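You operate a simulated robot arm through the tools that you are given. There is no shell and no other tool. Be economical: measure what you need, move in short steps, check, and stop when the job is done.

The job below is to be done with a simulated two-armed robot. You get a single attempt, and the scene is never put back.

TASK
Pick up the carton labelled "felt" from the top board of the tall shelf with one hand, pass it to the other hand and put it on the bottom board of the tall shelf. Set down upright: carton.

It is judged by the outcome, as a careful person would: the job done as asked, and still so three seconds after it is handed in. It fails if anything else is knocked over, pushed out of place, dropped, spilled or broken.

THE ROBOT
Two 7-joint arms with two-finger parallel grippers on one trunk, on a base that drives. Base frame: it is fixed to the floor where the robot stands at the start and does not move with it; the origin is under the middle of the robot, x ahead of it, y to its left, z up; the surface under the hand at the start is at about z = 0.86. Readings come in m, degrees, newtons and seconds.
The left shoulder is at the start at [0.008, 0.152, 0.971], the right one opposite. With the tool pointing down near the work surface each hand reaches from about 0.12 to 0.76 m from the robot's upright axis, wherever it stands, measured 20 degrees to its own side. Places, roughly: bottom board of the tall shelf (112x22 cm) [0.5, 0.2, 0.12]. Payload 3.43 kg a hand.
The TCP of each hand is the grasp point between the finger pads, 0.034 m short of the fingertips. In the tool frame z runs along the fingers and y along their closing line. The gripper opens to 0.128 m. The fingers are 0.024 m wide and 0.012 m thick; the gripper's body (0.048 by 0.13 m) begins 0.096 m behind the TCP.
Orientation is that of the tool frame in the base frame, as a unit quaternion [w, x, y, z]. With the fingers straight down and closing along the base's y, the tool's x points along the base's -x, its y along +y and its z along -z.

THE INTERFACE
- The arms move only by the tool arm_command. It takes "left_commands", "right_commands" or both (then of equal length, played together; a hand with none holds still); each is a list that holds one entry, the list of rows, each a list of 7 numbers: the shift along the tool's x, y, z in units of 300 mm (1.0 is 300 mm), then the turn, a rotation vector about the tool's x, y, z in units of 180 degrees (1.0 is 180 degrees), then the opening, from 0 (shut) to 1 (fully open). In form: [[[x, y, z, rx, ry, rz, grip], ...]]. A call has 1 to 12 rows; each row is the pose to reach, as a shift and turn from the pose commanded when the call began, along the tool's axes at that moment. A call with a number of a shift or a turn outside -1 to 1 is refused whole. Each row takes 0.2 s and may step no farther than 0.05 m and 8.6 degrees from the row before; otherwise, or with a gripper value out of range, the whole call is refused. A pose out of reach is approached as far as the arm can. The call stops where the force on the tool passes 40 N (or 10 N more than at its start, if that is more) or the arm is blocked; 0.2 s more then pass. Each finger travels about 0.153 m/s and halts on what it meets, pressing with about 25 N; the grip force reading is that of the motor and also rises with nothing between the fingers. The clock runs only during rows and for 0.2 s after the last one: add rows that repeat a pose to give the fingers time. It gives the time, the measured TCP pose, the force on the tool (base axes), the opening and the grip force at its end, in the units of the frame above (readings bear some noise), with the torque about the TCP (base axes, N m) and any sound that the robot's microphone picked up.
- Cameras (640 x 400 px; columns grow to the right, rows downward): "scene" is now at [0.0486, 0.004, 1.2585]; the picture's right is [0.09, -1.00, 0.01], its down [0.04, -0.00, -1.00] and it looks along [0.99, 0.09, 0.04] (base axes); focal length 214 px, centre (320, 200). "left" rides on the left gripper at [0.076, 0.011, -0.16] in its tool frame; the picture's right is [-0.15, 0.99, 0.00], its down [-0.88, -0.13, -0.46] and it looks along [-0.45, -0.07, 0.89] (tool axes); focal length 234 px, centre (320, 200). "right" rides on the right gripper at [0.076, -0.011, -0.16] in its tool frame; the picture's right is [0.15, 0.99, 0.00], its down [-0.88, 0.13, -0.46] and it looks along [-0.45, 0.07, 0.89] (tool axes); focal length 234 px, centre (320, 200). There is no depth. A picture from a camera that has moved, and an enlarged one, comes with that camera's place and axes in the base frame and with its lens.
- snapshot(camera): a new picture of that camera. No time passes.
- move_column(by): slides the trunk up (or, below 0, down) by that many m; the arms and the scene camera ride with it, the base frame stays. It gives what a move gives, with no picture.
- drive_base(legs): drives the robot by 1 to 6 legs, each [ahead, left, turn to the left] in m, m and degrees, along the robot's own axes; the way and the turn of a leg run together, so that a leg with both is an arc; at most 1.5 m and 180 degrees a leg. The arms and the cameras ride along, it lands a little off, and it stops where it bumps. It gives what a move gives.
- turn_head(pan, tilt): turns the head with the scene camera to pan (to the left, within 86 degrees either way) and tilt (down, from -29 to 69), counted from straight ahead of the robot. It gives what a move gives.
- zoom(camera, box): a new picture of the part [left, top, right, bottom] of that camera's present view, enlarged. No time passes.
- hand_in(): hands the job in; it is judged then, once.

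Work in short steps. Places have to be worked out from the pictures, the camera data and where the tool is seen: move nearer, look again, correct. Check each grasp and each placing, and mend what went wrong. You have 120 turns and 88 pictures in all, those below and enlarged ones among them. Open the grippers and draw the arms clear of the work before you hand the job in, unless the task says otherwise; then end with one line.

The tools are called by a JSON object that holds its "method" and its "body". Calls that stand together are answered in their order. arm_command: Moves the arms, as the interface text tells. Its arguments: {"type":"object","properties":{"left_commands":{"type":"array","items":{"type":"array","items":{"type":"array","items":{"type":"number"}}}},"right_commands":{"type":"array","items":{"type":"array","items":{"type":"array","items":{"type":"number"}}}}},"required":[]} The other tools are called the same way: move_column (by) slides the trunk up or down; drive_base (legs) drives the base; turn_head (pan, tilt) turns the head that bears the scene camera; snapshot (camera) takes a picture; zoom (camera, box) takes an enlarged picture of a part of a camera's view; hand_in () hands the job in.

At the start:

```text
time_s: 0.0
left_tcp_pos: [0.5696, 0.3161, 1.0157]
left_tool_rot: [0.015, 0.068, 0.998, -0.001]
left_force: [0.7, 1.0, -0.7]
left_ft_torque: [-0.04, -0.1, 0.0]
left_grip_width: 0.128
left_grip_force: 0.1
right_tcp_pos: [0.3303, -0.1425, 1.0112]
right_tool_rot: [0.016, 0.064, 0.998, -0.004]
right_force: [-0.4, -1.7, 0.5]
right_ft_torque: [0.04, -0.06, 0.03]
right_grip_width: 0.1277
right_grip_force: 0.1
trunk travel left (down, up): [-0.45, 0.49]
robot x, y, heading: [-0.0566, -0.0034, -7.6]
head pan, tilt: [13.2, -0.8]
```

scene: 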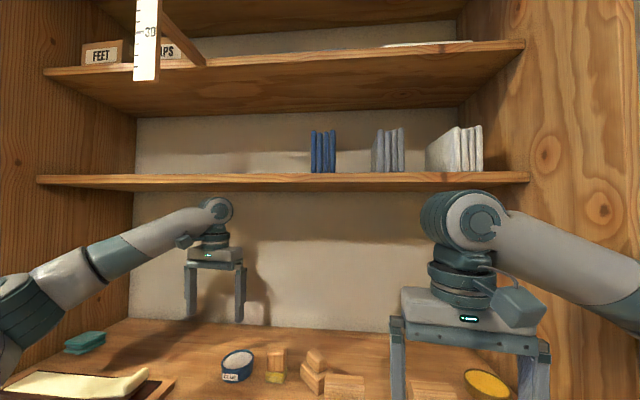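
right: 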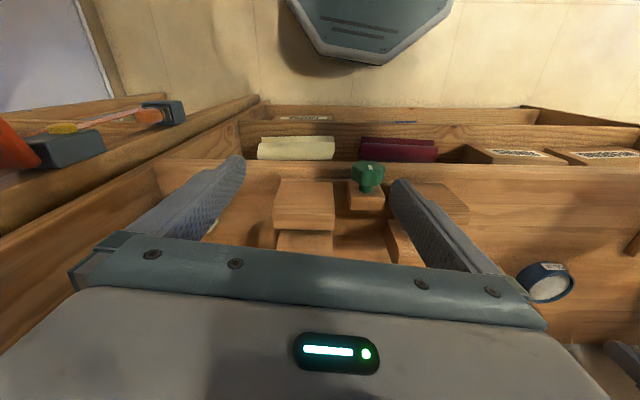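
left: 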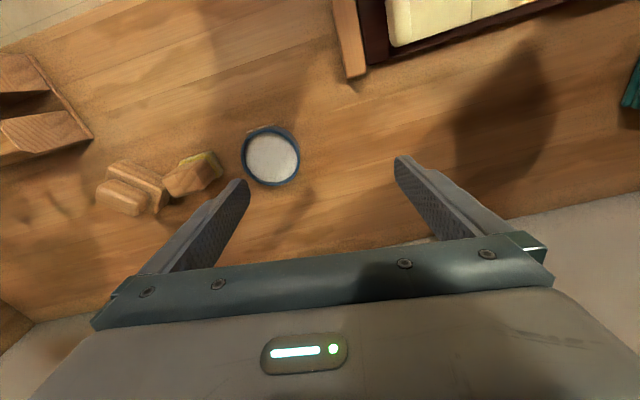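

I'll look closer at the labels on the top board and tilt the view to understand the shelf.

{"method": "zoom", "body": {"camera": "scene", "box": [40, 0, 240, 125]}}

{"method": "turn_head", "body": {"pan": 40, "tilt": -15}}

{"method": "snapshot", "body": {"camera": "scene"}}

```text
3.20 times, centred on (140, 62) of scene
camera zoom: at [0.0486, 0.004, 1.2585], right [0.09, -1.0, 0.01], down [0.04, 0.0, -1.0], along [0.99, 0.09, 0.04], focal length 686 px, centre (896, 640)
```

zoom: 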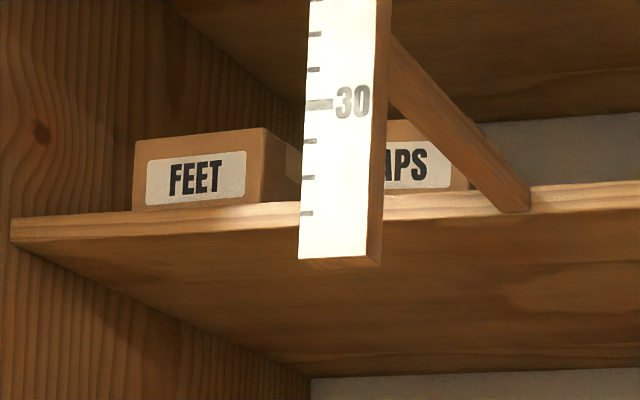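

```text
time_s: 0.9
left_tcp_pos: [0.5738, 0.313, 1.0115]
left_tool_rot: [0.011, 0.073, 0.997, -0.004]
left_force: [-0.2, -0.2, 0.5]
left_ft_torque: [-0.03, -0.01, -0.01]
left_grip_width: 0.1278
left_grip_force: 0.0
right_tcp_pos: [0.3313, -0.1439, 1.0104]
right_tool_rot: [0.015, 0.068, 0.998, -0.007]
right_force: [-1.0, 0.1, 0.5]
right_ft_torque: [0.01, -0.03, -0.01]
right_grip_width: 0.128
right_grip_force: 0.0
trunk travel left (down, up): [-0.45, 0.49]
robot x, y, heading: [-0.0602, -0.0037, -8.3]
head pan, tilt: [40.0, -15.0]
```

```text
83 pictures are left
camera scene: at [0.032, 0.0414, 1.2788], right [0.52, -0.85, 0.02], down [0.24, 0.13, -0.96], along [0.82, 0.51, 0.27], focal length 214 px, centre (320, 200)
```

scene: 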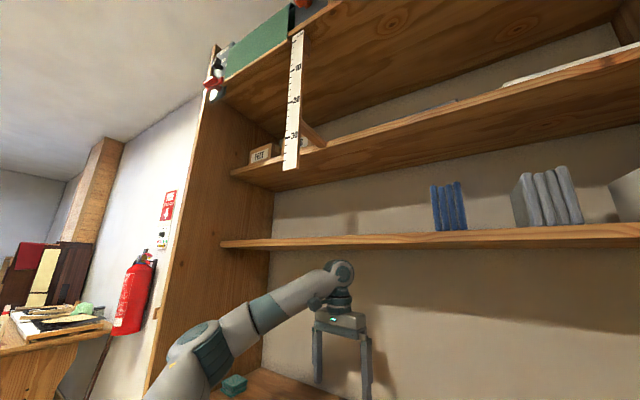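

The carton visible reads "FEET", so a decoy may be present; there is a higher region too. Before raising the trunk I check what is around the arms by looking down and right.

{"method": "turn_head", "body": {"pan": 8, "tilt": 45}}

{"method": "snapshot", "body": {"camera": "scene"}}

{"method": "turn_head", "body": {"pan": -80, "tilt": 25}}

{"method": "snapshot", "body": {"camera": "scene"}}

{"method": "turn_head", "body": {"pan": 80, "tilt": 25}}

{"method": "snapshot", "body": {"camera": "scene"}}

```text
time_s: 2.2
left_tcp_pos: [0.5754, 0.3134, 1.0113]
left_tool_rot: [0.012, 0.072, 0.997, -0.004]
left_force: [-0.7, -0.2, 0.7]
left_ft_torque: [0.02, 0.05, -0.02]
left_grip_width: 0.128
left_grip_force: 0.0
right_tcp_pos: [0.3322, -0.143, 1.0119]
right_tool_rot: [0.016, 0.069, 0.997, -0.005]
right_force: [0.2, -0.1, -0.4]
right_ft_torque: [0.02, 0.03, -0.01]
right_grip_width: 0.1278
right_grip_force: 0.0
trunk travel left (down, up): [-0.45, 0.49]
robot x, y, heading: [-0.0559, -0.0081, -8.1]
head pan, tilt: [8.0, 45.0]
```

```text
82 pictures are left
camera scene: at [0.0471, -0.002, 1.1857], right [-0.01, -1.0, 0.01], down [-0.69, 0.0, -0.72], along [0.72, -0.01, -0.69], focal length 214 px, centre (320, 200)
```

scene: 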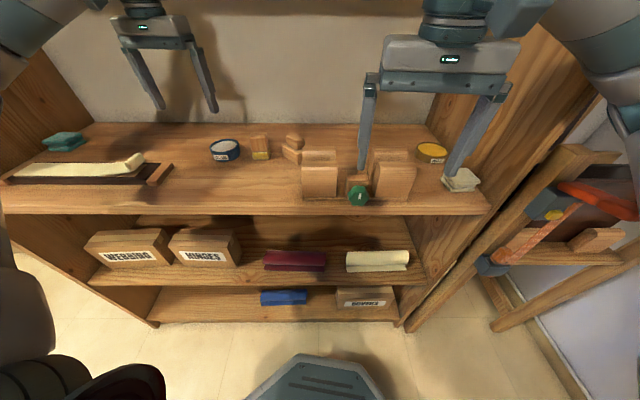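

```text
time_s: 3.8
left_tcp_pos: [0.5756, 0.3129, 1.0111]
left_tool_rot: [0.013, 0.072, 0.997, -0.004]
left_force: [0.6, 0.3, 0.0]
left_ft_torque: [0.0, 0.04, -0.01]
left_grip_width: 0.128
left_grip_force: 0.0
right_tcp_pos: [0.3318, -0.1431, 1.0103]
right_tool_rot: [0.015, 0.069, 0.997, -0.007]
right_force: [0.4, 0.0, 0.2]
right_ft_torque: [0.01, -0.01, -0.01]
right_grip_width: 0.1278
right_grip_force: 0.0
trunk travel left (down, up): [-0.45, 0.49]
robot x, y, heading: [-0.0608, -0.0024, -7.9]
head pan, tilt: [-80.0, 25.0]
```

```text
81 pictures are left
camera scene: at [-0.0322, -0.0936, 1.2152], right [-1.0, -0.03, -0.02], down [0.01, 0.41, -0.91], along [0.04, -0.91, -0.41], focal length 214 px, centre (320, 200)
```

scene: 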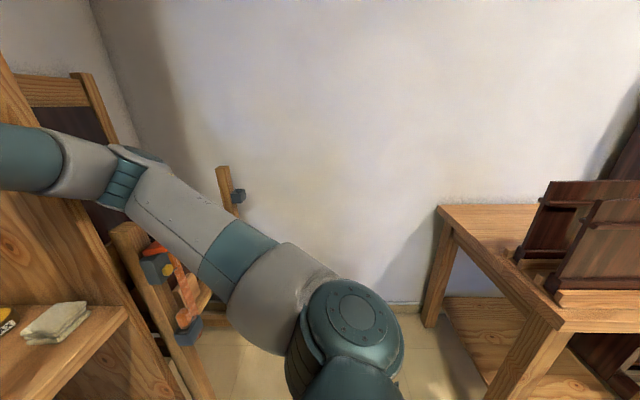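

```text
time_s: 6.3
left_tcp_pos: [0.575, 0.3115, 1.0114]
left_tool_rot: [0.012, 0.073, 0.997, -0.004]
left_force: [0.3, -0.1, -0.6]
left_ft_torque: [0.01, 0.02, 0.02]
left_grip_width: 0.1278
left_grip_force: 0.0
right_tcp_pos: [0.3319, -0.1451, 1.0108]
right_tool_rot: [0.015, 0.07, 0.997, -0.005]
right_force: [0.9, -0.7, 0.4]
right_ft_torque: [0.0, 0.01, 0.03]
right_grip_width: 0.128
right_grip_force: 0.0
trunk travel left (down, up): [-0.45, 0.49]
robot x, y, heading: [-0.0641, -0.0036, -8.5]
head pan, tilt: [80.0, 25.0]
```

```text
80 pictures are left
camera scene: at [-0.0059, 0.0858, 1.2142], right [0.95, -0.32, 0.02], down [-0.11, -0.41, -0.91], along [0.29, 0.86, -0.42], focal length 214 px, centre (320, 200)
```

scene: 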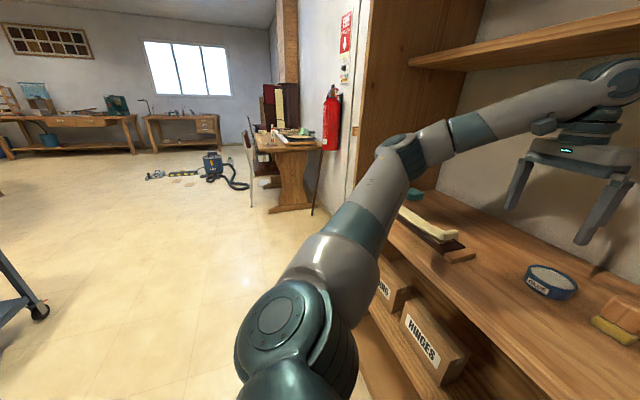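

The left hand sits inside the shelf between boards (front edge of the 0.86 deck near x≈0.34), with free floor behind. I back straight out before raising.

{"method": "drive_base", "body": {"legs": [[-0.4, 0, 0]]}}

{"method": "turn_head", "body": {"pan": 8, "tilt": 0}}

{"method": "snapshot", "body": {"camera": "scene"}}

```text
time_s: 7.0
left_tcp_pos: [0.5763, 0.3129, 1.0057]
left_tool_rot: [0.007, 0.073, 0.997, -0.002]
left_force: [0.0, 0.4, -0.6]
left_ft_torque: [-0.05, 0.03, 0.03]
left_grip_width: 0.128
left_grip_force: 0.1
right_tcp_pos: [0.3315, -0.1437, 1.0104]
right_tool_rot: [0.018, 0.068, 0.998, -0.004]
right_force: [0.6, -0.4, 0.3]
right_ft_torque: [0.0, 0.02, -0.02]
right_grip_width: 0.1281
right_grip_force: 0.0
trunk travel left (down, up): [-0.45, 0.49]
robot x, y, heading: [-0.0716, -0.003, -8.5]
head pan, tilt: [80.0, 25.0]
stopped in leg 1: the robot was blocked; the commanded pose is now the measured one
```

```text
time_s: 8.5
left_tcp_pos: [0.5756, 0.3144, 1.0072]
left_tool_rot: [0.009, 0.071, 0.997, -0.002]
left_force: [0.0, 0.5, 0.4]
left_ft_torque: [0.02, -0.02, 0.01]
left_grip_width: 0.1282
left_grip_force: 0.1
right_tcp_pos: [0.3316, -0.1429, 1.0114]
right_tool_rot: [0.018, 0.068, 0.998, -0.003]
right_force: [1.3, 0.3, 0.4]
right_ft_torque: [0.0, -0.01, 0.0]
right_grip_width: 0.1281
right_grip_force: 0.0
trunk travel left (down, up): [-0.45, 0.49]
robot x, y, heading: [-0.0682, -0.0006, -8.2]
head pan, tilt: [8.0, 0.0]
```

```text
79 pictures are left
camera scene: at [0.0559, -0.0019, 1.2559], right [0.0, -1.0, 0.01], down [0.02, -0.01, -1.0], along [1.0, 0.0, 0.02], focal length 214 px, centre (320, 200)
```

scene: 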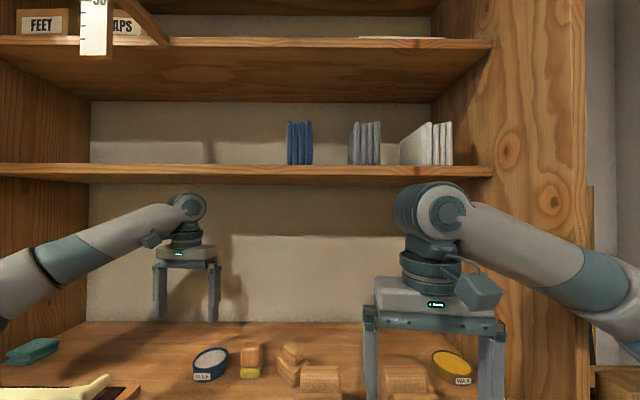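

Something behind blocks the base. I'll look as far back as the head permits on both sides, tilted down.

{"method": "turn_head", "body": {"pan": 86, "tilt": 50}}

{"method": "snapshot", "body": {"camera": "scene"}}

{"method": "turn_head", "body": {"pan": -86, "tilt": 50}}

{"method": "snapshot", "body": {"camera": "scene"}}

```text
time_s: 10.0
left_tcp_pos: [0.5744, 0.3152, 1.0079]
left_tool_rot: [0.008, 0.072, 0.997, -0.001]
left_force: [0.2, 0.4, 0.7]
left_ft_torque: [-0.04, 0.0, 0.0]
left_grip_width: 0.1279
left_grip_force: 0.0
right_tcp_pos: [0.3311, -0.1431, 1.0131]
right_tool_rot: [0.016, 0.068, 0.998, -0.004]
right_force: [0.2, -0.1, -0.2]
right_ft_torque: [-0.01, -0.03, 0.02]
right_grip_width: 0.128
right_grip_force: 0.0
trunk travel left (down, up): [-0.45, 0.49]
robot x, y, heading: [-0.0665, -0.0001, -8.2]
head pan, tilt: [85.9, 50.0]
```

```text
78 pictures are left
camera scene: at [-0.0164, 0.073, 1.1765], right [0.98, -0.21, 0.02], down [-0.15, -0.75, -0.64], along [0.15, 0.62, -0.77], focal length 214 px, centre (320, 200)
```

scene: 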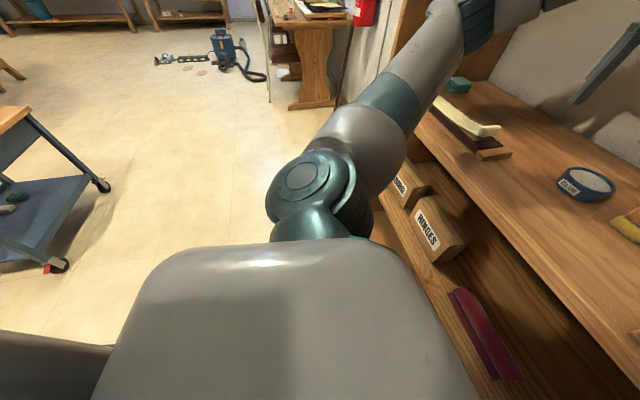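

```text
time_s: 12.6
left_tcp_pos: [0.5741, 0.3133, 1.0082]
left_tool_rot: [0.009, 0.071, 0.997, -0.002]
left_force: [0.2, 0.5, 0.1]
left_ft_torque: [-0.02, -0.01, -0.02]
left_grip_width: 0.128
left_grip_force: 0.1
right_tcp_pos: [0.3315, -0.1447, 1.0111]
right_tool_rot: [0.017, 0.068, 0.998, -0.004]
right_force: [0.0, 0.8, -0.5]
right_ft_torque: [-0.02, -0.02, 0.01]
right_grip_width: 0.1281
right_grip_force: 0.0
trunk travel left (down, up): [-0.45, 0.49]
robot x, y, heading: [-0.0669, -0.0025, -8.3]
head pan, tilt: [-85.9, 50.0]
```

```text
77 pictures are left
camera scene: at [-0.0385, -0.0791, 1.1771], right [-1.0, 0.07, -0.02], down [0.07, 0.76, -0.65], along [-0.03, -0.65, -0.76], focal length 214 px, centre (320, 200)
```

scene: 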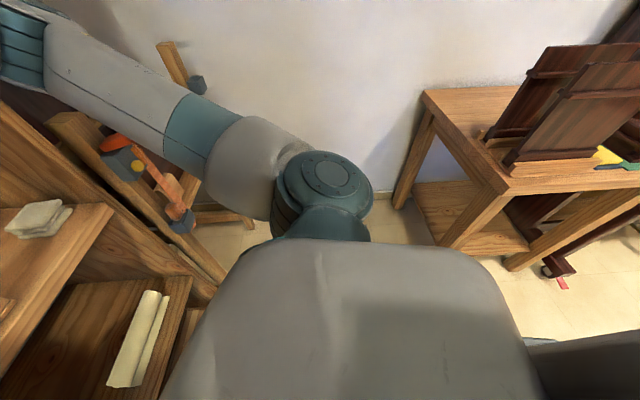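

The rear view shows only the robot's own back; the blocker isn't visible. I'll pull the left hand out of the shelf with the arm itself first (tool +x is toward the robot).

{"method": "arm_command", "body": {"left_commands": [[[0.16, 0, 0, 0, 0, 0, 1], [0.32, 0, 0, 0, 0, 0, 1], [0.48, 0, 0, 0, 0, 0, 1], [0.64, 0, 0, 0, 0, 0, 1], [0.8, 0, 0, 0, 0, 0, 1], [0.96, 0, 0, 0, 0, 0, 1]]]}}

{"method": "turn_head", "body": {"pan": 8, "tilt": 20}}

{"method": "snapshot", "body": {"camera": "scene"}}

{"method": "snapshot", "body": {"camera": "left"}}

```text
time_s: 14.0
left_tcp_pos: [0.2897, 0.3557, 1.0017]
left_tool_rot: [0.009, 0.072, 0.997, -0.002]
left_force: [-0.6, -0.1, -0.9]
left_ft_torque: [0.01, 0.02, 0.01]
left_grip_width: 0.1278
left_grip_force: 0.1
right_tcp_pos: [0.333, -0.1436, 1.011]
right_tool_rot: [0.018, 0.068, 0.998, -0.004]
right_force: [0.2, 0.0, 0.1]
right_ft_torque: [0.01, 0.0, 0.04]
right_grip_width: 0.1279
right_grip_force: 0.2
trunk travel left (down, up): [-0.45, 0.49]
robot x, y, heading: [-0.0665, -0.0038, -8.3]
head pan, tilt: [-85.9, 50.0]
```

```text
time_s: 15.7
left_tcp_pos: [0.2898, 0.3565, 1.0022]
left_tool_rot: [0.009, 0.072, 0.997, -0.002]
left_force: [0.1, 0.3, 0.7]
left_ft_torque: [-0.03, 0.0, 0.01]
left_grip_width: 0.1283
left_grip_force: 0.0
right_tcp_pos: [0.3319, -0.145, 1.0115]
right_tool_rot: [0.017, 0.069, 0.997, -0.004]
right_force: [0.1, 0.7, 0.1]
right_ft_torque: [-0.01, 0.01, -0.01]
right_grip_width: 0.1278
right_grip_force: 0.0
trunk travel left (down, up): [-0.45, 0.49]
robot x, y, heading: [-0.0704, -0.0005, -8.1]
head pan, tilt: [8.0, 20.0]
```

```text
76 pictures are left
camera scene: at [0.0595, -0.0027, 1.2238], right [0.0, -1.0, 0.01], down [-0.33, 0.0, -0.95], along [0.95, -0.01, -0.33], focal length 214 px, centre (320, 200)
```

scene: 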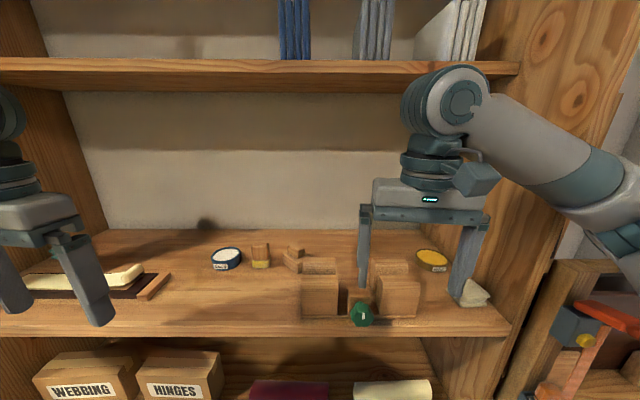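

```text
75 pictures are left
camera left: at [0.2141, 0.3787, 1.1615], right [0.29, 0.96, 0.0], down [0.85, -0.25, 0.47], along [0.45, -0.14, -0.88], focal length 234 px, centre (320, 200)
```

left: 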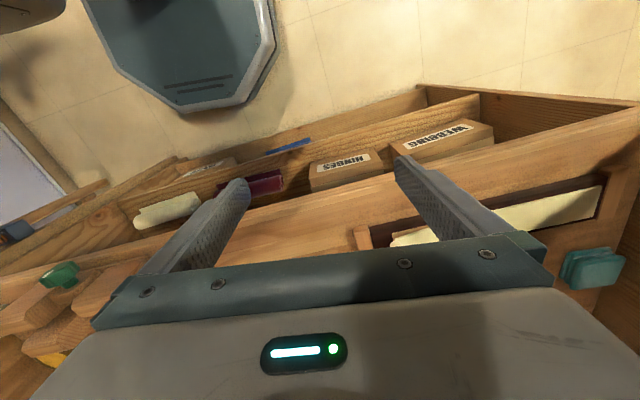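

The left hand is now outside the shelf. Try backing again.

{"method": "drive_base", "body": {"legs": [[-0.25, 0, 0]]}}

```text
time_s: 17.5
left_tcp_pos: [0.0595, 0.3868, 0.9976]
left_tool_rot: [0.0, 0.071, 0.998, 0.001]
left_force: [-0.4, -0.2, 0.5]
left_ft_torque: [0.04, -0.03, 0.0]
left_grip_width: 0.128
left_grip_force: 0.1
right_tcp_pos: [0.1015, -0.113, 1.0033]
right_tool_rot: [0.009, 0.069, 0.998, -0.001]
right_force: [-0.4, -0.4, 0.1]
right_ft_torque: [0.01, 0.0, -0.01]
right_grip_width: 0.1282
right_grip_force: 0.0
trunk travel left (down, up): [-0.45, 0.49]
robot x, y, heading: [-0.3096, 0.0316, -8.1]
head pan, tilt: [8.0, 20.0]
```

It worked. Now I'm clear of the shelf; raise the trunk and view the top board.

{"method": "move_column", "body": {"by": 0.45}}

{"method": "turn_head", "body": {"pan": 25, "tilt": 0}}

{"method": "snapshot", "body": {"camera": "scene"}}

```text
refused: 0.45 is not a number from -0.4 to 0.4
```

```text
time_s: 18.3
left_tcp_pos: [0.0608, 0.3862, 0.9986]
left_tool_rot: [0.0, 0.072, 0.997, 0.0]
left_force: [0.1, 0.0, -0.6]
left_ft_torque: [-0.02, 0.01, 0.03]
left_grip_width: 0.1278
left_grip_force: 0.1
right_tcp_pos: [0.102, -0.1141, 1.0038]
right_tool_rot: [0.008, 0.069, 0.998, -0.001]
right_force: [0.4, -0.4, -0.2]
right_ft_torque: [-0.02, 0.01, 0.01]
right_grip_width: 0.1283
right_grip_force: 0.1
trunk travel left (down, up): [-0.45, 0.49]
robot x, y, heading: [-0.3117, 0.0325, -8.2]
head pan, tilt: [25.0, 0.0]
```

```text
74 pictures are left
camera scene: at [-0.1735, 0.0525, 1.2538], right [0.29, -0.96, 0.0], down [0.0, 0.0, -1.0], along [0.96, 0.29, 0.0], focal length 214 px, centre (320, 200)
```

scene: 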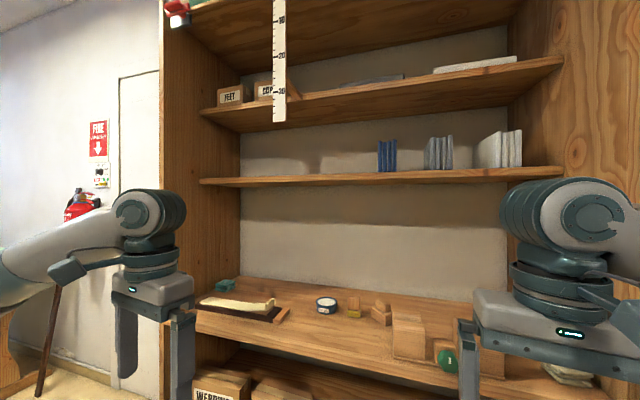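

Raise by 0.4.

{"method": "move_column", "body": {"by": 0.4}}

{"method": "turn_head", "body": {"pan": 15, "tilt": -5}}

{"method": "snapshot", "body": {"camera": "scene"}}

```text
time_s: 22.2
left_tcp_pos: [0.0599, 0.3868, 1.3985]
left_tool_rot: [0.0, 0.072, 0.997, 0.0]
left_force: [-0.6, -0.2, 0.1]
left_ft_torque: [-0.01, 0.0, 0.0]
left_grip_width: 0.128
left_grip_force: 0.2
right_tcp_pos: [0.1022, -0.1141, 1.4032]
right_tool_rot: [0.008, 0.068, 0.998, -0.001]
right_force: [0.4, 0.4, -0.1]
right_ft_torque: [-0.01, 0.03, -0.01]
right_grip_width: 0.1283
right_grip_force: 0.0
trunk travel left (down, up): [-0.85, 0.09]
robot x, y, heading: [-0.3112, 0.0334, -8.4]
head pan, tilt: [25.0, 0.0]
```

```text
time_s: 22.9
left_tcp_pos: [0.0604, 0.3864, 1.3987]
left_tool_rot: [0.0, 0.072, 0.997, 0.0]
left_force: [0.8, -1.2, 0.8]
left_ft_torque: [0.0, -0.01, 0.01]
left_grip_width: 0.1279
left_grip_force: 0.0
right_tcp_pos: [0.1025, -0.1138, 1.4038]
right_tool_rot: [0.008, 0.069, 0.998, -0.001]
right_force: [0.4, -0.1, 0.7]
right_ft_torque: [-0.01, 0.03, 0.01]
right_grip_width: 0.1281
right_grip_force: 0.0
trunk travel left (down, up): [-0.85, 0.09]
robot x, y, heading: [-0.3128, 0.0338, -8.3]
head pan, tilt: [15.0, -5.0]
```

```text
73 pictures are left
camera scene: at [-0.1727, 0.037, 1.6616], right [0.12, -0.99, 0.0], down [0.09, 0.01, -1.0], along [0.99, 0.12, 0.09], focal length 214 px, centre (320, 200)
```

scene: 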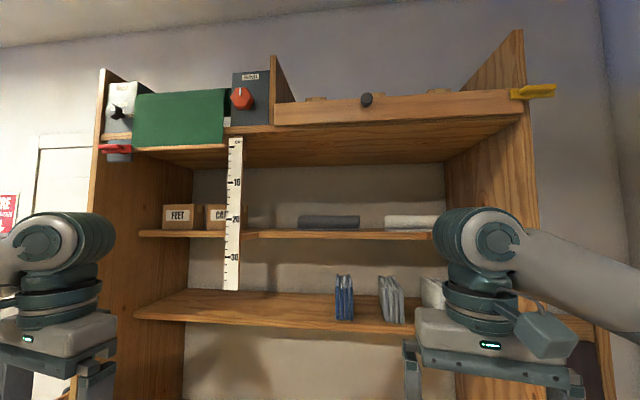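

There's a higher, true top board with a green panel, a labelled dark carton and a long batten. Zoom there.

{"method": "zoom", "body": {"camera": "scene", "box": [90, 50, 330, 200]}}

{"method": "zoom", "body": {"camera": "scene", "box": [270, 20, 560, 200]}}

```text
2.67 times, centred on (210, 125) of scene
camera zoom: at [-0.1727, 0.037, 1.6616], right [0.12, -0.99, 0.0], down [0.09, 0.01, -1.0], along [0.99, 0.12, 0.09], focal length 572 px, centre (613, 400)
```

zoom: 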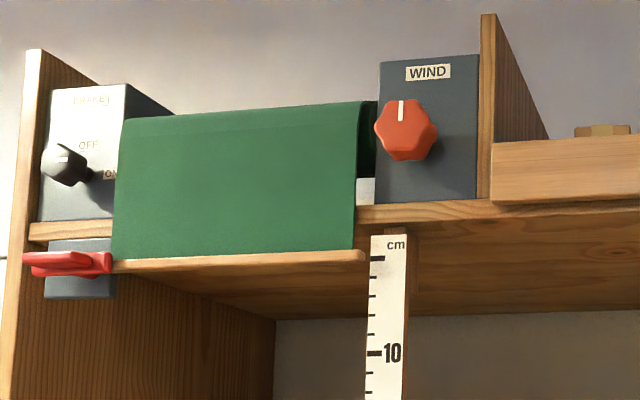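

```text
2.21 times, centred on (415, 110) of scene
camera zoom: at [-0.1727, 0.037, 1.6616], right [0.12, -0.99, 0.0], down [0.09, 0.01, -1.0], along [0.99, 0.12, 0.09], focal length 473 px, centre (110, 399)
```

zoom: 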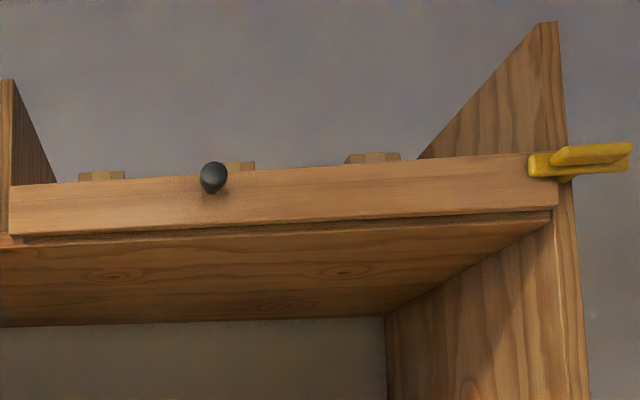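

The top board (~z 1.93) has a gated compartment on the right with carton tops, and a cloth-covered item on the left. I'll raise fully and use the wrist cameras to look from above.

{"method": "move_column", "body": {"by": 0.09}}

{"method": "arm_command", "body": {"left_commands": [[[0, 0, -0.15, 0, -0.04, 0, 1], [0, 0, -0.3, 0, -0.08, 0, 1], [0, 0, -0.45, 0, -0.12, 0, 1], [0, 0, -0.6, 0, -0.16, 0, 1], [0, 0, -0.75, 0, -0.2, 0, 1], [0, 0, -0.9, 0, -0.24, 0, 1]]], "right_commands": [[[0, 0, -0.15, 0, -0.04, 0, 1], [0, 0, -0.3, 0, -0.08, 0, 1], [0, 0, -0.45, 0, -0.12, 0, 1], [0, 0, -0.6, 0, -0.16, 0, 1], [0, 0, -0.75, 0, -0.2, 0, 1], [0, 0, -0.9, 0, -0.24, 0, 1]]]}}

{"method": "snapshot", "body": {"camera": "right"}}

{"method": "snapshot", "body": {"camera": "left"}}

```text
time_s: 24.1
left_tcp_pos: [0.0613, 0.3866, 1.4889]
left_tool_rot: [0.0, 0.071, 0.997, -0.001]
left_force: [0.1, -0.2, 0.9]
left_ft_torque: [0.03, -0.02, -0.03]
left_grip_width: 0.128
left_grip_force: 0.0
right_tcp_pos: [0.1022, -0.1129, 1.4933]
right_tool_rot: [0.008, 0.068, 0.998, 0.0]
right_force: [-0.6, -0.9, -0.2]
right_ft_torque: [-0.03, 0.01, 0.0]
right_grip_width: 0.128
right_grip_force: 0.1
trunk travel left (down, up): [-0.94, 0.0]
robot x, y, heading: [-0.3113, 0.0352, -8.0]
head pan, tilt: [15.0, -5.0]
```

```text
time_s: 25.5
left_tcp_pos: [0.0589, 0.3864, 1.7608]
left_tool_rot: [0.369, 0.069, 0.926, -0.029]
left_force: [1.2, 0.0, 0.1]
left_ft_torque: [0.01, -0.01, -0.02]
left_grip_width: 0.128
left_grip_force: 0.1
right_tcp_pos: [0.0962, -0.1111, 1.7635]
right_tool_rot: [0.377, 0.065, 0.924, -0.027]
right_force: [-0.3, 0.1, 0.0]
right_ft_torque: [-0.01, -0.01, -0.03]
right_grip_width: 0.128
right_grip_force: 0.1
trunk travel left (down, up): [-0.94, 0.0]
robot x, y, heading: [-0.3099, 0.0343, -8.4]
head pan, tilt: [15.0, -5.0]
```

```text
70 pictures are left
camera right: at [-0.0713, -0.0998, 1.8247], right [0.03, 0.99, -0.1], down [0.33, 0.09, 0.94], along [0.94, -0.06, -0.32], focal length 234 px, centre (320, 200)
```

right: 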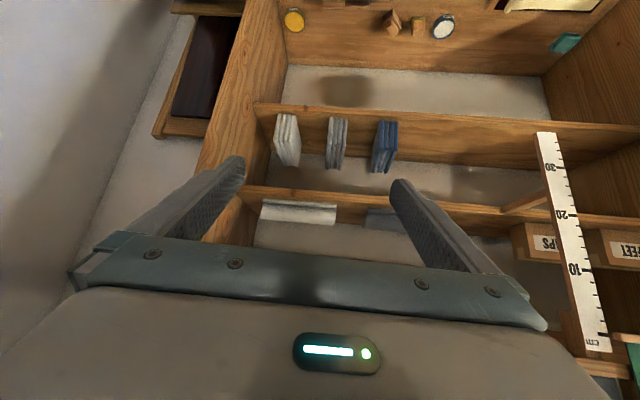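

```text
69 pictures are left
camera left: at [-0.1024, 0.4204, 1.8253], right [0.25, 0.96, 0.1], down [0.3, -0.18, 0.94], along [0.92, -0.2, -0.34], focal length 234 px, centre (320, 200)
```

left: 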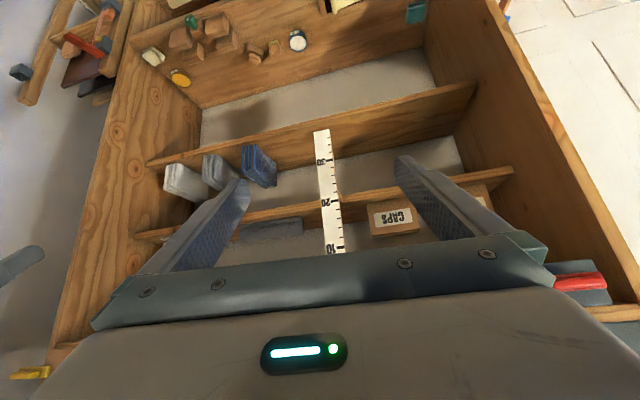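

The gripper blocks the view of the top. I'll roll the right tool to bring its camera above the fingers.

{"method": "arm_command", "body": {"right_commands": [[[0, 0, 0, 0, 0, 0.045, 1], [0, 0, 0, 0, 0, 0.09, 1], [0, 0, 0, 0, 0, 0.135, 1], [0, 0, 0, 0, 0, 0.18, 1], [0, 0, 0, 0, 0, 0.225, 1], [0, 0, 0, 0, 0, 0.27, 1], [0, 0, 0, 0, 0, 0.315, 1], [0, 0, 0, 0, 0, 0.36, 1], [0, 0, 0, 0, 0, 0.405, 1], [0, 0, 0, 0, 0, 0.45, 1], [0, 0, 0, 0, 0, 0.495, 1]]]}}

{"method": "snapshot", "body": {"camera": "scene"}}

```text
time_s: 27.9
left_tcp_pos: [0.0623, 0.3863, 1.7601]
left_tool_rot: [0.369, 0.066, 0.927, -0.027]
left_force: [0.0, -0.2, 0.3]
left_ft_torque: [-0.04, 0.01, 0.03]
left_grip_width: 0.128
left_grip_force: 0.0
right_tcp_pos: [0.098, -0.1122, 1.7643]
right_tool_rot: [0.285, 0.694, 0.614, 0.245]
right_force: [0.4, -0.6, -0.2]
right_ft_torque: [0.01, -0.02, 0.01]
right_grip_width: 0.1278
right_grip_force: 0.0
trunk travel left (down, up): [-0.94, 0.0]
robot x, y, heading: [-0.3123, 0.0298, -8.3]
head pan, tilt: [15.0, -5.0]
```

```text
68 pictures are left
camera scene: at [-0.1727, 0.037, 1.7516], right [0.12, -0.99, 0.0], down [0.09, 0.01, -1.0], along [0.99, 0.12, 0.09], focal length 214 px, centre (320, 200)
```

scene: 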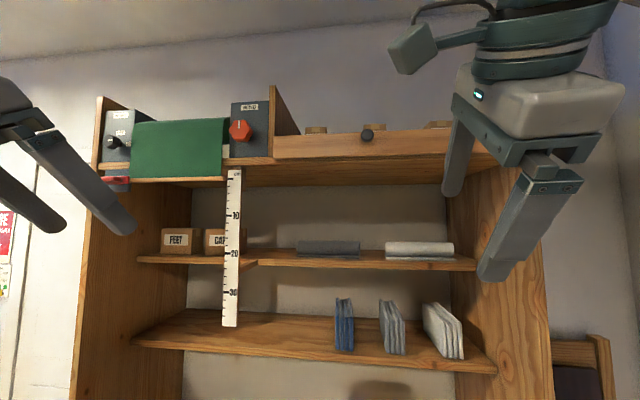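

Roll reaches fine; continue another 90°.

{"method": "arm_command", "body": {"right_commands": [[[0, 0, 0, 0, 0, 0.045, 1], [0, 0, 0, 0, 0, 0.09, 1], [0, 0, 0, 0, 0, 0.135, 1], [0, 0, 0, 0, 0, 0.18, 1], [0, 0, 0, 0, 0, 0.225, 1], [0, 0, 0, 0, 0, 0.27, 1], [0, 0, 0, 0, 0, 0.315, 1], [0, 0, 0, 0, 0, 0.36, 1], [0, 0, 0, 0, 0, 0.405, 1], [0, 0, 0, 0, 0, 0.45, 1], [0, 0, 0, 0, 0, 0.495, 1]]]}}

{"method": "snapshot", "body": {"camera": "right"}}

```text
time_s: 30.3
left_tcp_pos: [0.0611, 0.3863, 1.7597]
left_tool_rot: [0.368, 0.066, 0.927, -0.027]
left_force: [0.7, -1.0, -0.2]
left_ft_torque: [-0.02, -0.01, 0.02]
left_grip_width: 0.128
left_grip_force: 0.1
right_tcp_pos: [0.1819, -0.2648, 1.9787]
right_tool_rot: [0.064, 0.921, 0.098, 0.371]
right_force: [0.0, -0.2, 1.1]
right_ft_torque: [0.02, -0.04, -0.02]
right_grip_width: 0.1279
right_grip_force: 0.1
right hand out of reach, approached as far as the arm can: row 2, 3, 4, 5, 6, 7, 8, 9, 10, 11
trunk travel left (down, up): [-0.94, 0.0]
robot x, y, heading: [-0.3114, 0.0331, -8.2]
head pan, tilt: [15.0, -5.0]
```

```text
67 pictures are left
camera right: at [0.1217, -0.2296, 2.1415], right [0.23, -0.93, 0.29], down [-0.92, -0.31, -0.24], along [0.31, -0.21, -0.93], focal length 234 px, centre (320, 200)
```

right: 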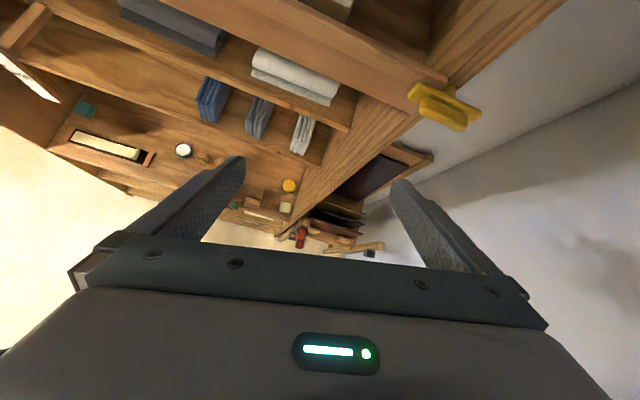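

The camera is now above the fingers. Pitch the tool up to look forward across the top board.

{"method": "arm_command", "body": {"right_commands": [[[0.115, 0, -0.07, 0, 0.037, 0, 1], [0.23, 0, -0.14, 0, 0.074, 0, 1], [0.345, 0, -0.21, 0, 0.111, 0, 1], [0.46, 0, -0.28, 0, 0.148, 0, 1], [0.575, 0, -0.35, 0, 0.185, 0, 1], [0.69, 0, -0.42, 0, 0.222, 0, 1], [0.8, 0, -0.5, 0, 0.26, 0, 1]]]}}

{"method": "snapshot", "body": {"camera": "right"}}

```text
time_s: 31.9
left_tcp_pos: [0.0629, 0.3848, 1.7595]
left_tool_rot: [0.368, 0.068, 0.927, -0.027]
left_force: [0.7, 0.0, -0.4]
left_ft_torque: [0.0, 0.0, 0.01]
left_grip_width: 0.128
left_grip_force: 0.1
right_tcp_pos: [0.2196, -0.1933, 2.182]
right_tool_rot: [0.02, 0.697, 0.115, 0.707]
right_force: [-0.6, -0.5, 0.1]
right_ft_torque: [-0.01, 0.01, 0.01]
right_grip_width: 0.1281
right_grip_force: 0.1
right hand out of reach, approached as far as the arm can: row 2, 3, 4, 5, 6, 7
trunk travel left (down, up): [-0.94, 0.0]
robot x, y, heading: [-0.3134, 0.0336, -8.2]
head pan, tilt: [15.0, -5.0]
```

```text
66 pictures are left
camera right: at [0.0573, -0.1902, 2.2535], right [0.13, -0.93, 0.33], down [-0.41, -0.35, -0.84], along [0.9, -0.03, -0.43], focal length 234 px, centre (320, 200)
```

right: 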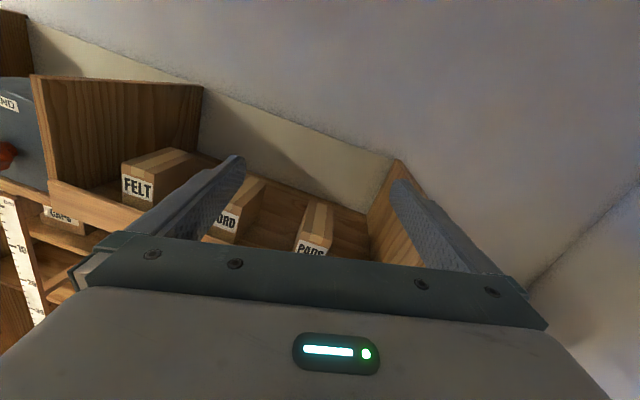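

Found it: FELT is the leftmost carton behind the gate. Zoom for measurement.

{"method": "zoom", "body": {"camera": "right", "box": [20, 60, 260, 210]}}

```text
2.67 times, centred on (140, 135) of right
camera zoom: at [0.0573, -0.1902, 2.2535], right [0.13, -0.93, 0.33], down [-0.41, -0.35, -0.84], along [0.9, -0.03, -0.43], focal length 624 px, centre (800, 373)
```

zoom: 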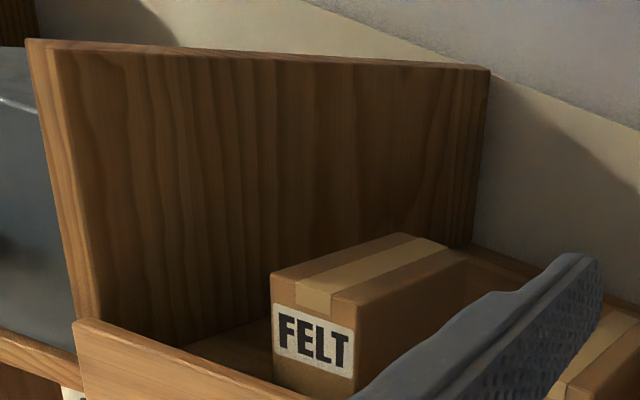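

FELT: from two views its front-top-left corner is ≈(0.41, 0.15, 2.01), about 5 cm wide, 13 cm deep; gate top ≈1.97 at x≈0.36, so it can be gripped over the gate. I square the robot up and shift left/ahead to put the right arm in comfortable reach.

{"method": "drive_base", "body": {"legs": [[0, 0, 8.2], [0, 0.12, 0], [0.12, 0, 0]]}}

{"method": "snapshot", "body": {"camera": "right"}}

{"method": "snapshot", "body": {"camera": "scene"}}

```text
time_s: 34.6
left_tcp_pos: [0.116, 0.5556, 1.761]
left_tool_rot: [0.372, 0.0, 0.928, -0.001]
left_force: [-1.1, -0.2, -0.8]
left_ft_torque: [0.0, -0.08, -0.07]
left_grip_width: 0.128
left_grip_force: 0.0
right_tcp_pos: [0.3526, 0.0066, 2.1844]
right_tool_rot: [-0.031, 0.685, 0.166, 0.709]
right_force: [-1.0, 0.0, 0.7]
right_ft_torque: [-0.02, 0.05, -0.05]
right_grip_width: 0.1279
right_grip_force: 0.0
trunk travel left (down, up): [-0.94, 0.0]
robot x, y, heading: [-0.1933, 0.1556, -0.2]
head pan, tilt: [15.0, -5.0]
```

```text
64 pictures are left
camera right: at [0.1907, -0.0133, 2.2564], right [0.26, -0.91, 0.33], down [-0.35, -0.41, -0.84], along [0.9, 0.1, -0.42], focal length 234 px, centre (320, 200)
```

right: 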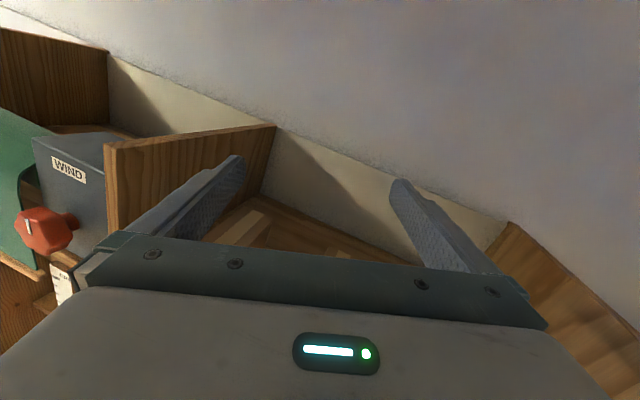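

```text
63 pictures are left
camera scene: at [-0.0655, 0.1763, 1.7525], right [0.26, -0.97, 0.0], down [0.09, 0.02, -1.0], along [0.96, 0.26, 0.09], focal length 214 px, centre (320, 200)
```

scene: 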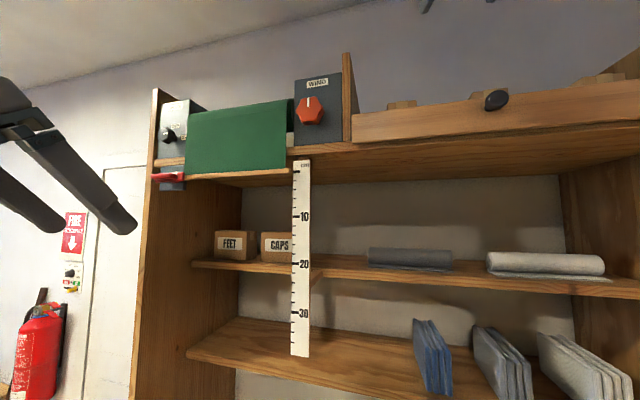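

The commanded right pose may differ from the measured one (earlier reach limits). A small 3 cm forward probe in free space above the gate will tell.

{"method": "arm_command", "body": {"right_commands": [[[0, 0, 0.1, 0, 0, 0, 1], [0, 0, 0.1, 0, 0, 0, 1], [0, 0, 0.1, 0, 0, 0, 1]]]}}

```text
time_s: 35.4
left_tcp_pos: [0.123, 0.5568, 1.7608]
left_tool_rot: [0.371, 0.0, 0.928, -0.002]
left_force: [-0.5, -0.9, -0.5]
left_ft_torque: [-0.02, -0.05, -0.05]
left_grip_width: 0.1278
left_grip_force: 0.0
right_tcp_pos: [0.3853, 0.0214, 2.1738]
right_tool_rot: [-0.032, 0.687, 0.166, 0.707]
right_force: [0.4, 0.8, 0.3]
right_ft_torque: [-0.01, -0.03, -0.02]
right_grip_width: 0.1278
right_grip_force: 0.0
right hand out of reach, approached as far as the arm can: row 1, 2, 3
trunk travel left (down, up): [-0.94, 0.0]
robot x, y, heading: [-0.1946, 0.153, 0.2]
head pan, tilt: [15.0, -5.0]
```

To re-sync command and reading, I'll roll back 18° (into reach) and see the pose.

{"method": "arm_command", "body": {"right_commands": [[[0, 0, 0, 0, 0, -0.04, 1], [0, 0, 0, 0, 0, -0.08, 1], [0, 0, 0, 0, 0, -0.11, 1], [0, 0, 0, 0, 0, -0.11, 1]]]}}

```text
time_s: 36.4
left_tcp_pos: [0.1282, 0.5557, 1.7588]
left_tool_rot: [0.369, 0.0, 0.929, 0.0]
left_force: [-0.4, 0.4, 0.1]
left_ft_torque: [0.0, 0.0, 0.01]
left_grip_width: 0.128
left_grip_force: 0.0
right_tcp_pos: [0.3884, 0.0186, 2.1701]
right_tool_rot: [0.091, 0.649, 0.281, 0.701]
right_force: [0.1, -1.3, -0.2]
right_ft_torque: [0.02, -0.03, -0.01]
right_grip_width: 0.1279
right_grip_force: 0.0
trunk travel left (down, up): [-0.94, 0.0]
robot x, y, heading: [-0.1946, 0.1492, 0.0]
head pan, tilt: [15.0, -5.0]
```

Commanded pose equals measured now. I'll go to a hover at (0.40, 0.12, 2.10), level fingers, 20° down pitch, camera on top.

{"method": "arm_command", "body": {"right_commands": [[[-0.007, -0.064, 0.022, -0.0095, -0.022, 0.0307, 1], [-0.014, -0.128, 0.043, -0.019, -0.0438, 0.0613, 1], [-0.021, -0.193, 0.065, -0.0285, -0.0658, 0.092, 1], [-0.028, -0.257, 0.087, -0.038, -0.0877, 0.1227, 1], [-0.035, -0.321, 0.108, -0.0475, -0.1096, 0.1533, 1], [-0.042, -0.385, 0.13, -0.057, -0.1315, 0.184, 1], [-0.042, -0.385, 0.13, -0.057, -0.1315, 0.184, 1]]]}}

{"method": "snapshot", "body": {"camera": "right"}}

```text
time_s: 38.0
left_tcp_pos: [0.1239, 0.5565, 1.759]
left_tool_rot: [0.369, 0.0, 0.929, -0.002]
left_force: [-0.9, -0.4, 0.1]
left_ft_torque: [0.0, -0.02, 0.03]
left_grip_width: 0.1281
left_grip_force: 0.0
right_tcp_pos: [0.4087, 0.0774, 2.0826]
right_tool_rot: [0.037, 0.786, 0.158, 0.597]
right_force: [0.2, 0.5, 0.6]
right_ft_torque: [-0.01, 0.03, 0.0]
right_grip_width: 0.1279
right_grip_force: 0.0
right hand out of reach, approached as far as the arm can: row 2, 3, 4, 5, 6, 7
trunk travel left (down, up): [-0.94, 0.0]
robot x, y, heading: [-0.1914, 0.1562, 0.1]
head pan, tilt: [15.0, -5.0]
```

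```text
62 pictures are left
camera right: at [0.2717, 0.0904, 2.1952], right [0.24, -0.89, 0.38], down [-0.62, -0.44, -0.65], along [0.75, -0.08, -0.65], focal length 234 px, centre (320, 200)
```

right: 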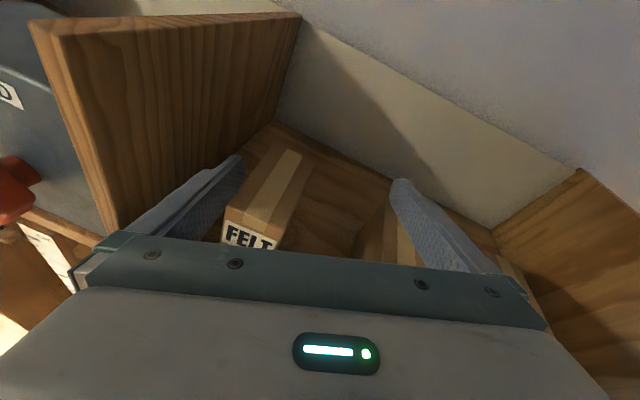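

Good view. Roll is still ~20° short of reach. Zoom to locate the carton accurately.

{"method": "zoom", "body": {"camera": "right", "box": [180, 110, 420, 260]}}

```text
2.67 times, centred on (300, 185) of right
camera zoom: at [0.2717, 0.0904, 2.1952], right [0.24, -0.89, 0.38], down [-0.62, -0.44, -0.65], along [0.75, -0.08, -0.65], focal length 624 px, centre (373, 240)
```

zoom: 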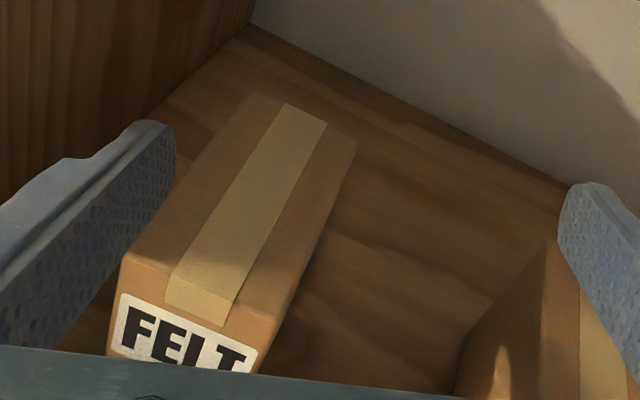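

Triangulated: carton x 0.417–0.549, y 0.091–0.153, top z 2.01. The roll with camera up is out of reach, so I retreat and unroll to the natural (camera below) configuration.

{"method": "arm_command", "body": {"right_commands": [[[0, -0.045, -0.13, 0, 0, -0.045, 1], [0, -0.09, -0.26, 0, 0, -0.09, 1], [0, -0.135, -0.39, 0, 0, -0.135, 1], [0, -0.18, -0.52, 0, 0, -0.18, 1], [0, -0.18, -0.52, 0, 0, -0.225, 1], [0, -0.18, -0.52, 0, 0, -0.27, 1], [0, -0.18, -0.52, 0, 0, -0.315, 1], [0, -0.18, -0.52, 0, 0, -0.36, 1], [0, -0.18, -0.52, 0, 0, -0.405, 1], [0, -0.18, -0.52, 0, 0, -0.45, 1], [0, -0.18, -0.52, 0, 0, -0.495, 1], [0, -0.18, -0.52, 0, 0, -0.54, 1]]]}}

```text
time_s: 40.6
left_tcp_pos: [0.1268, 0.556, 1.7605]
left_tool_rot: [0.37, -0.001, 0.929, 0.0]
left_force: [0.0, -0.2, -0.3]
left_ft_torque: [-0.04, 0.01, 0.03]
left_grip_width: 0.1279
left_grip_force: 0.1
right_tcp_pos: [0.2553, 0.111, 2.1241]
right_tool_rot: [0.472, 0.401, 0.695, 0.365]
right_force: [-1.0, 0.8, -0.1]
right_ft_torque: [0.0, 0.01, -0.01]
right_grip_width: 0.1281
right_grip_force: 0.1
right hand out of reach, approached as far as the arm can: row 1, 2, 3, 4, 5, 6, 7, 8, 9, 10, 11, 12
trunk travel left (down, up): [-0.94, 0.0]
robot x, y, heading: [-0.1927, 0.1542, -0.4]
head pan, tilt: [15.0, -5.0]
```

Finish the roll to level, 20° pitch.

{"method": "arm_command", "body": {"right_commands": [[[0, 0, 0, 0.005, -0.001, -0.04, 1], [0, 0, 0, 0.01, -0.002, -0.08, 1], [0, 0, 0, 0.015, -0.003, -0.12, 1], [0, 0, 0, 0.02, -0.004, -0.16, 1], [0, 0, 0, 0.026, -0.005, -0.2, 1], [0, 0, 0, 0.031, -0.006, -0.24, 1], [0, 0, 0, 0.036, -0.007, -0.28, 1], [0, 0, 0, 0.041, -0.007, -0.32, 1], [0, 0, 0, 0.0464, -0.008, -0.362, 1], [0, 0, 0, 0.0464, -0.008, -0.362, 1]]]}}

{"method": "snapshot", "body": {"camera": "right"}}

{"method": "turn_head", "body": {"pan": -5, "tilt": -25}}

{"method": "snapshot", "body": {"camera": "scene"}}

```text
time_s: 42.8
left_tcp_pos: [0.1266, 0.5569, 1.7597]
left_tool_rot: [0.37, 0.0, 0.929, -0.001]
left_force: [-1.1, 0.3, -0.6]
left_ft_torque: [-0.03, 0.02, -0.01]
left_grip_width: 0.1281
left_grip_force: 0.0
right_tcp_pos: [0.2459, 0.1075, 2.1067]
right_tool_rot: [0.574, 0.0, 0.819, 0.001]
right_force: [0.6, -0.6, -0.1]
right_ft_torque: [-0.04, 0.01, -0.03]
right_grip_width: 0.1281
right_grip_force: 0.0
right hand out of reach, approached as far as the arm can: row 2, 3, 4, 5, 6, 7, 8, 9, 10
trunk travel left (down, up): [-0.94, 0.0]
robot x, y, heading: [-0.1921, 0.1563, 0.1]
head pan, tilt: [15.0, -5.0]
```

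```text
60 pictures are left
camera right: at [0.069, 0.0967, 2.0907], right [-0.05, 0.99, -0.14], down [-0.13, 0.13, 0.98], along [0.99, 0.07, 0.12], focal length 234 px, centre (320, 200)
```

right: 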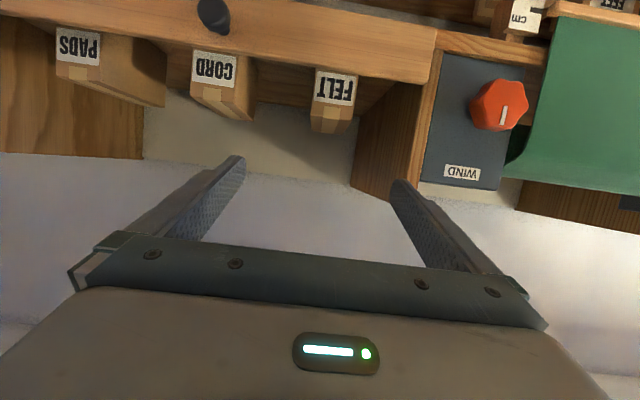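

```text
time_s: 43.7
left_tcp_pos: [0.1263, 0.5567, 1.7593]
left_tool_rot: [0.37, 0.0, 0.929, 0.0]
left_force: [0.1, -0.5, 0.0]
left_ft_torque: [0.02, 0.0, 0.02]
left_grip_width: 0.1282
left_grip_force: 0.0
right_tcp_pos: [0.246, 0.1061, 2.1073]
right_tool_rot: [0.574, 0.0, 0.819, 0.002]
right_force: [-0.8, -0.6, 0.2]
right_ft_torque: [0.0, 0.01, -0.01]
right_grip_width: 0.1281
right_grip_force: 0.1
trunk travel left (down, up): [-0.94, 0.0]
robot x, y, heading: [-0.1902, 0.1532, -0.0]
head pan, tilt: [-5.0, -25.0]
```

```text
59 pictures are left
camera scene: at [-0.0689, 0.1481, 1.7795], right [-0.08, -1.0, 0.0], down [0.42, -0.04, -0.91], along [0.9, -0.08, 0.42], focal length 214 px, centre (320, 200)
```

scene: 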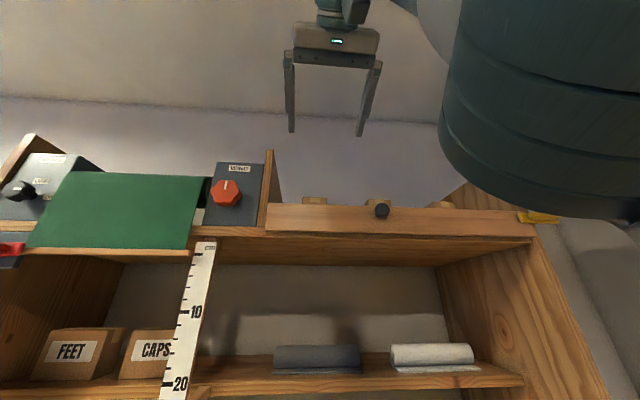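

Reached exactly: level, 20° down. Advance partway to (0.36, 0.122, 2.04) and check alignment.

{"method": "arm_command", "body": {"right_commands": [[[0.02, 0.013, 0.108, 0, 0, 0, 1], [0.04, 0.026, 0.217, 0, 0, 0, 1], [0.06, 0.039, 0.325, 0, 0, 0, 1], [0.08, 0.052, 0.433, 0, 0, 0, 1], [0.08, 0.052, 0.433, 0, 0, 0, 1]]]}}

{"method": "snapshot", "body": {"camera": "right"}}

{"method": "zoom", "body": {"camera": "scene", "box": [220, 110, 460, 260]}}

```text
time_s: 44.9
left_tcp_pos: [0.1249, 0.5595, 1.7598]
left_tool_rot: [0.37, -0.001, 0.929, -0.002]
left_force: [-0.6, -0.3, -1.0]
left_ft_torque: [0.01, -0.04, -0.05]
left_grip_width: 0.128
left_grip_force: 0.1
right_tcp_pos: [0.3576, 0.128, 2.0418]
right_tool_rot: [0.575, 0.0, 0.818, 0.0]
right_force: [-0.6, 0.9, -0.3]
right_ft_torque: [-0.04, -0.02, -0.11]
right_grip_width: 0.1279
right_grip_force: 0.0
right hand out of reach, approached as far as the arm can: row 1, 2, 3
trunk travel left (down, up): [-0.94, 0.0]
robot x, y, heading: [-0.1949, 0.1518, 0.3]
head pan, tilt: [-5.0, -25.0]
```

```text
58 pictures are left
camera right: at [0.1804, 0.1179, 2.025], right [-0.05, 0.99, -0.14], down [-0.13, 0.13, 0.98], along [0.99, 0.07, 0.12], focal length 234 px, centre (320, 200)
```

right: 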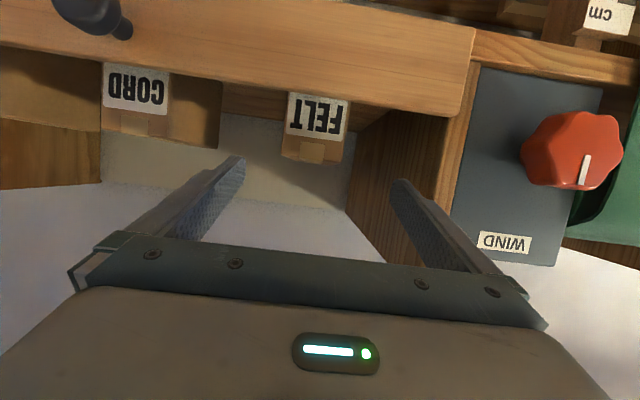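

```text
2.67 times, centred on (340, 185) of scene
camera zoom: at [-0.0701, 0.1519, 1.7796], right [-0.09, -1.0, 0.0], down [0.42, -0.04, -0.91], along [0.9, -0.08, 0.42], focal length 572 px, centre (267, 240)
```

zoom: 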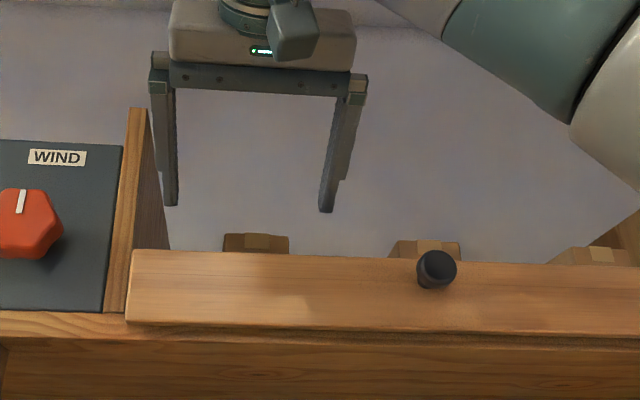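

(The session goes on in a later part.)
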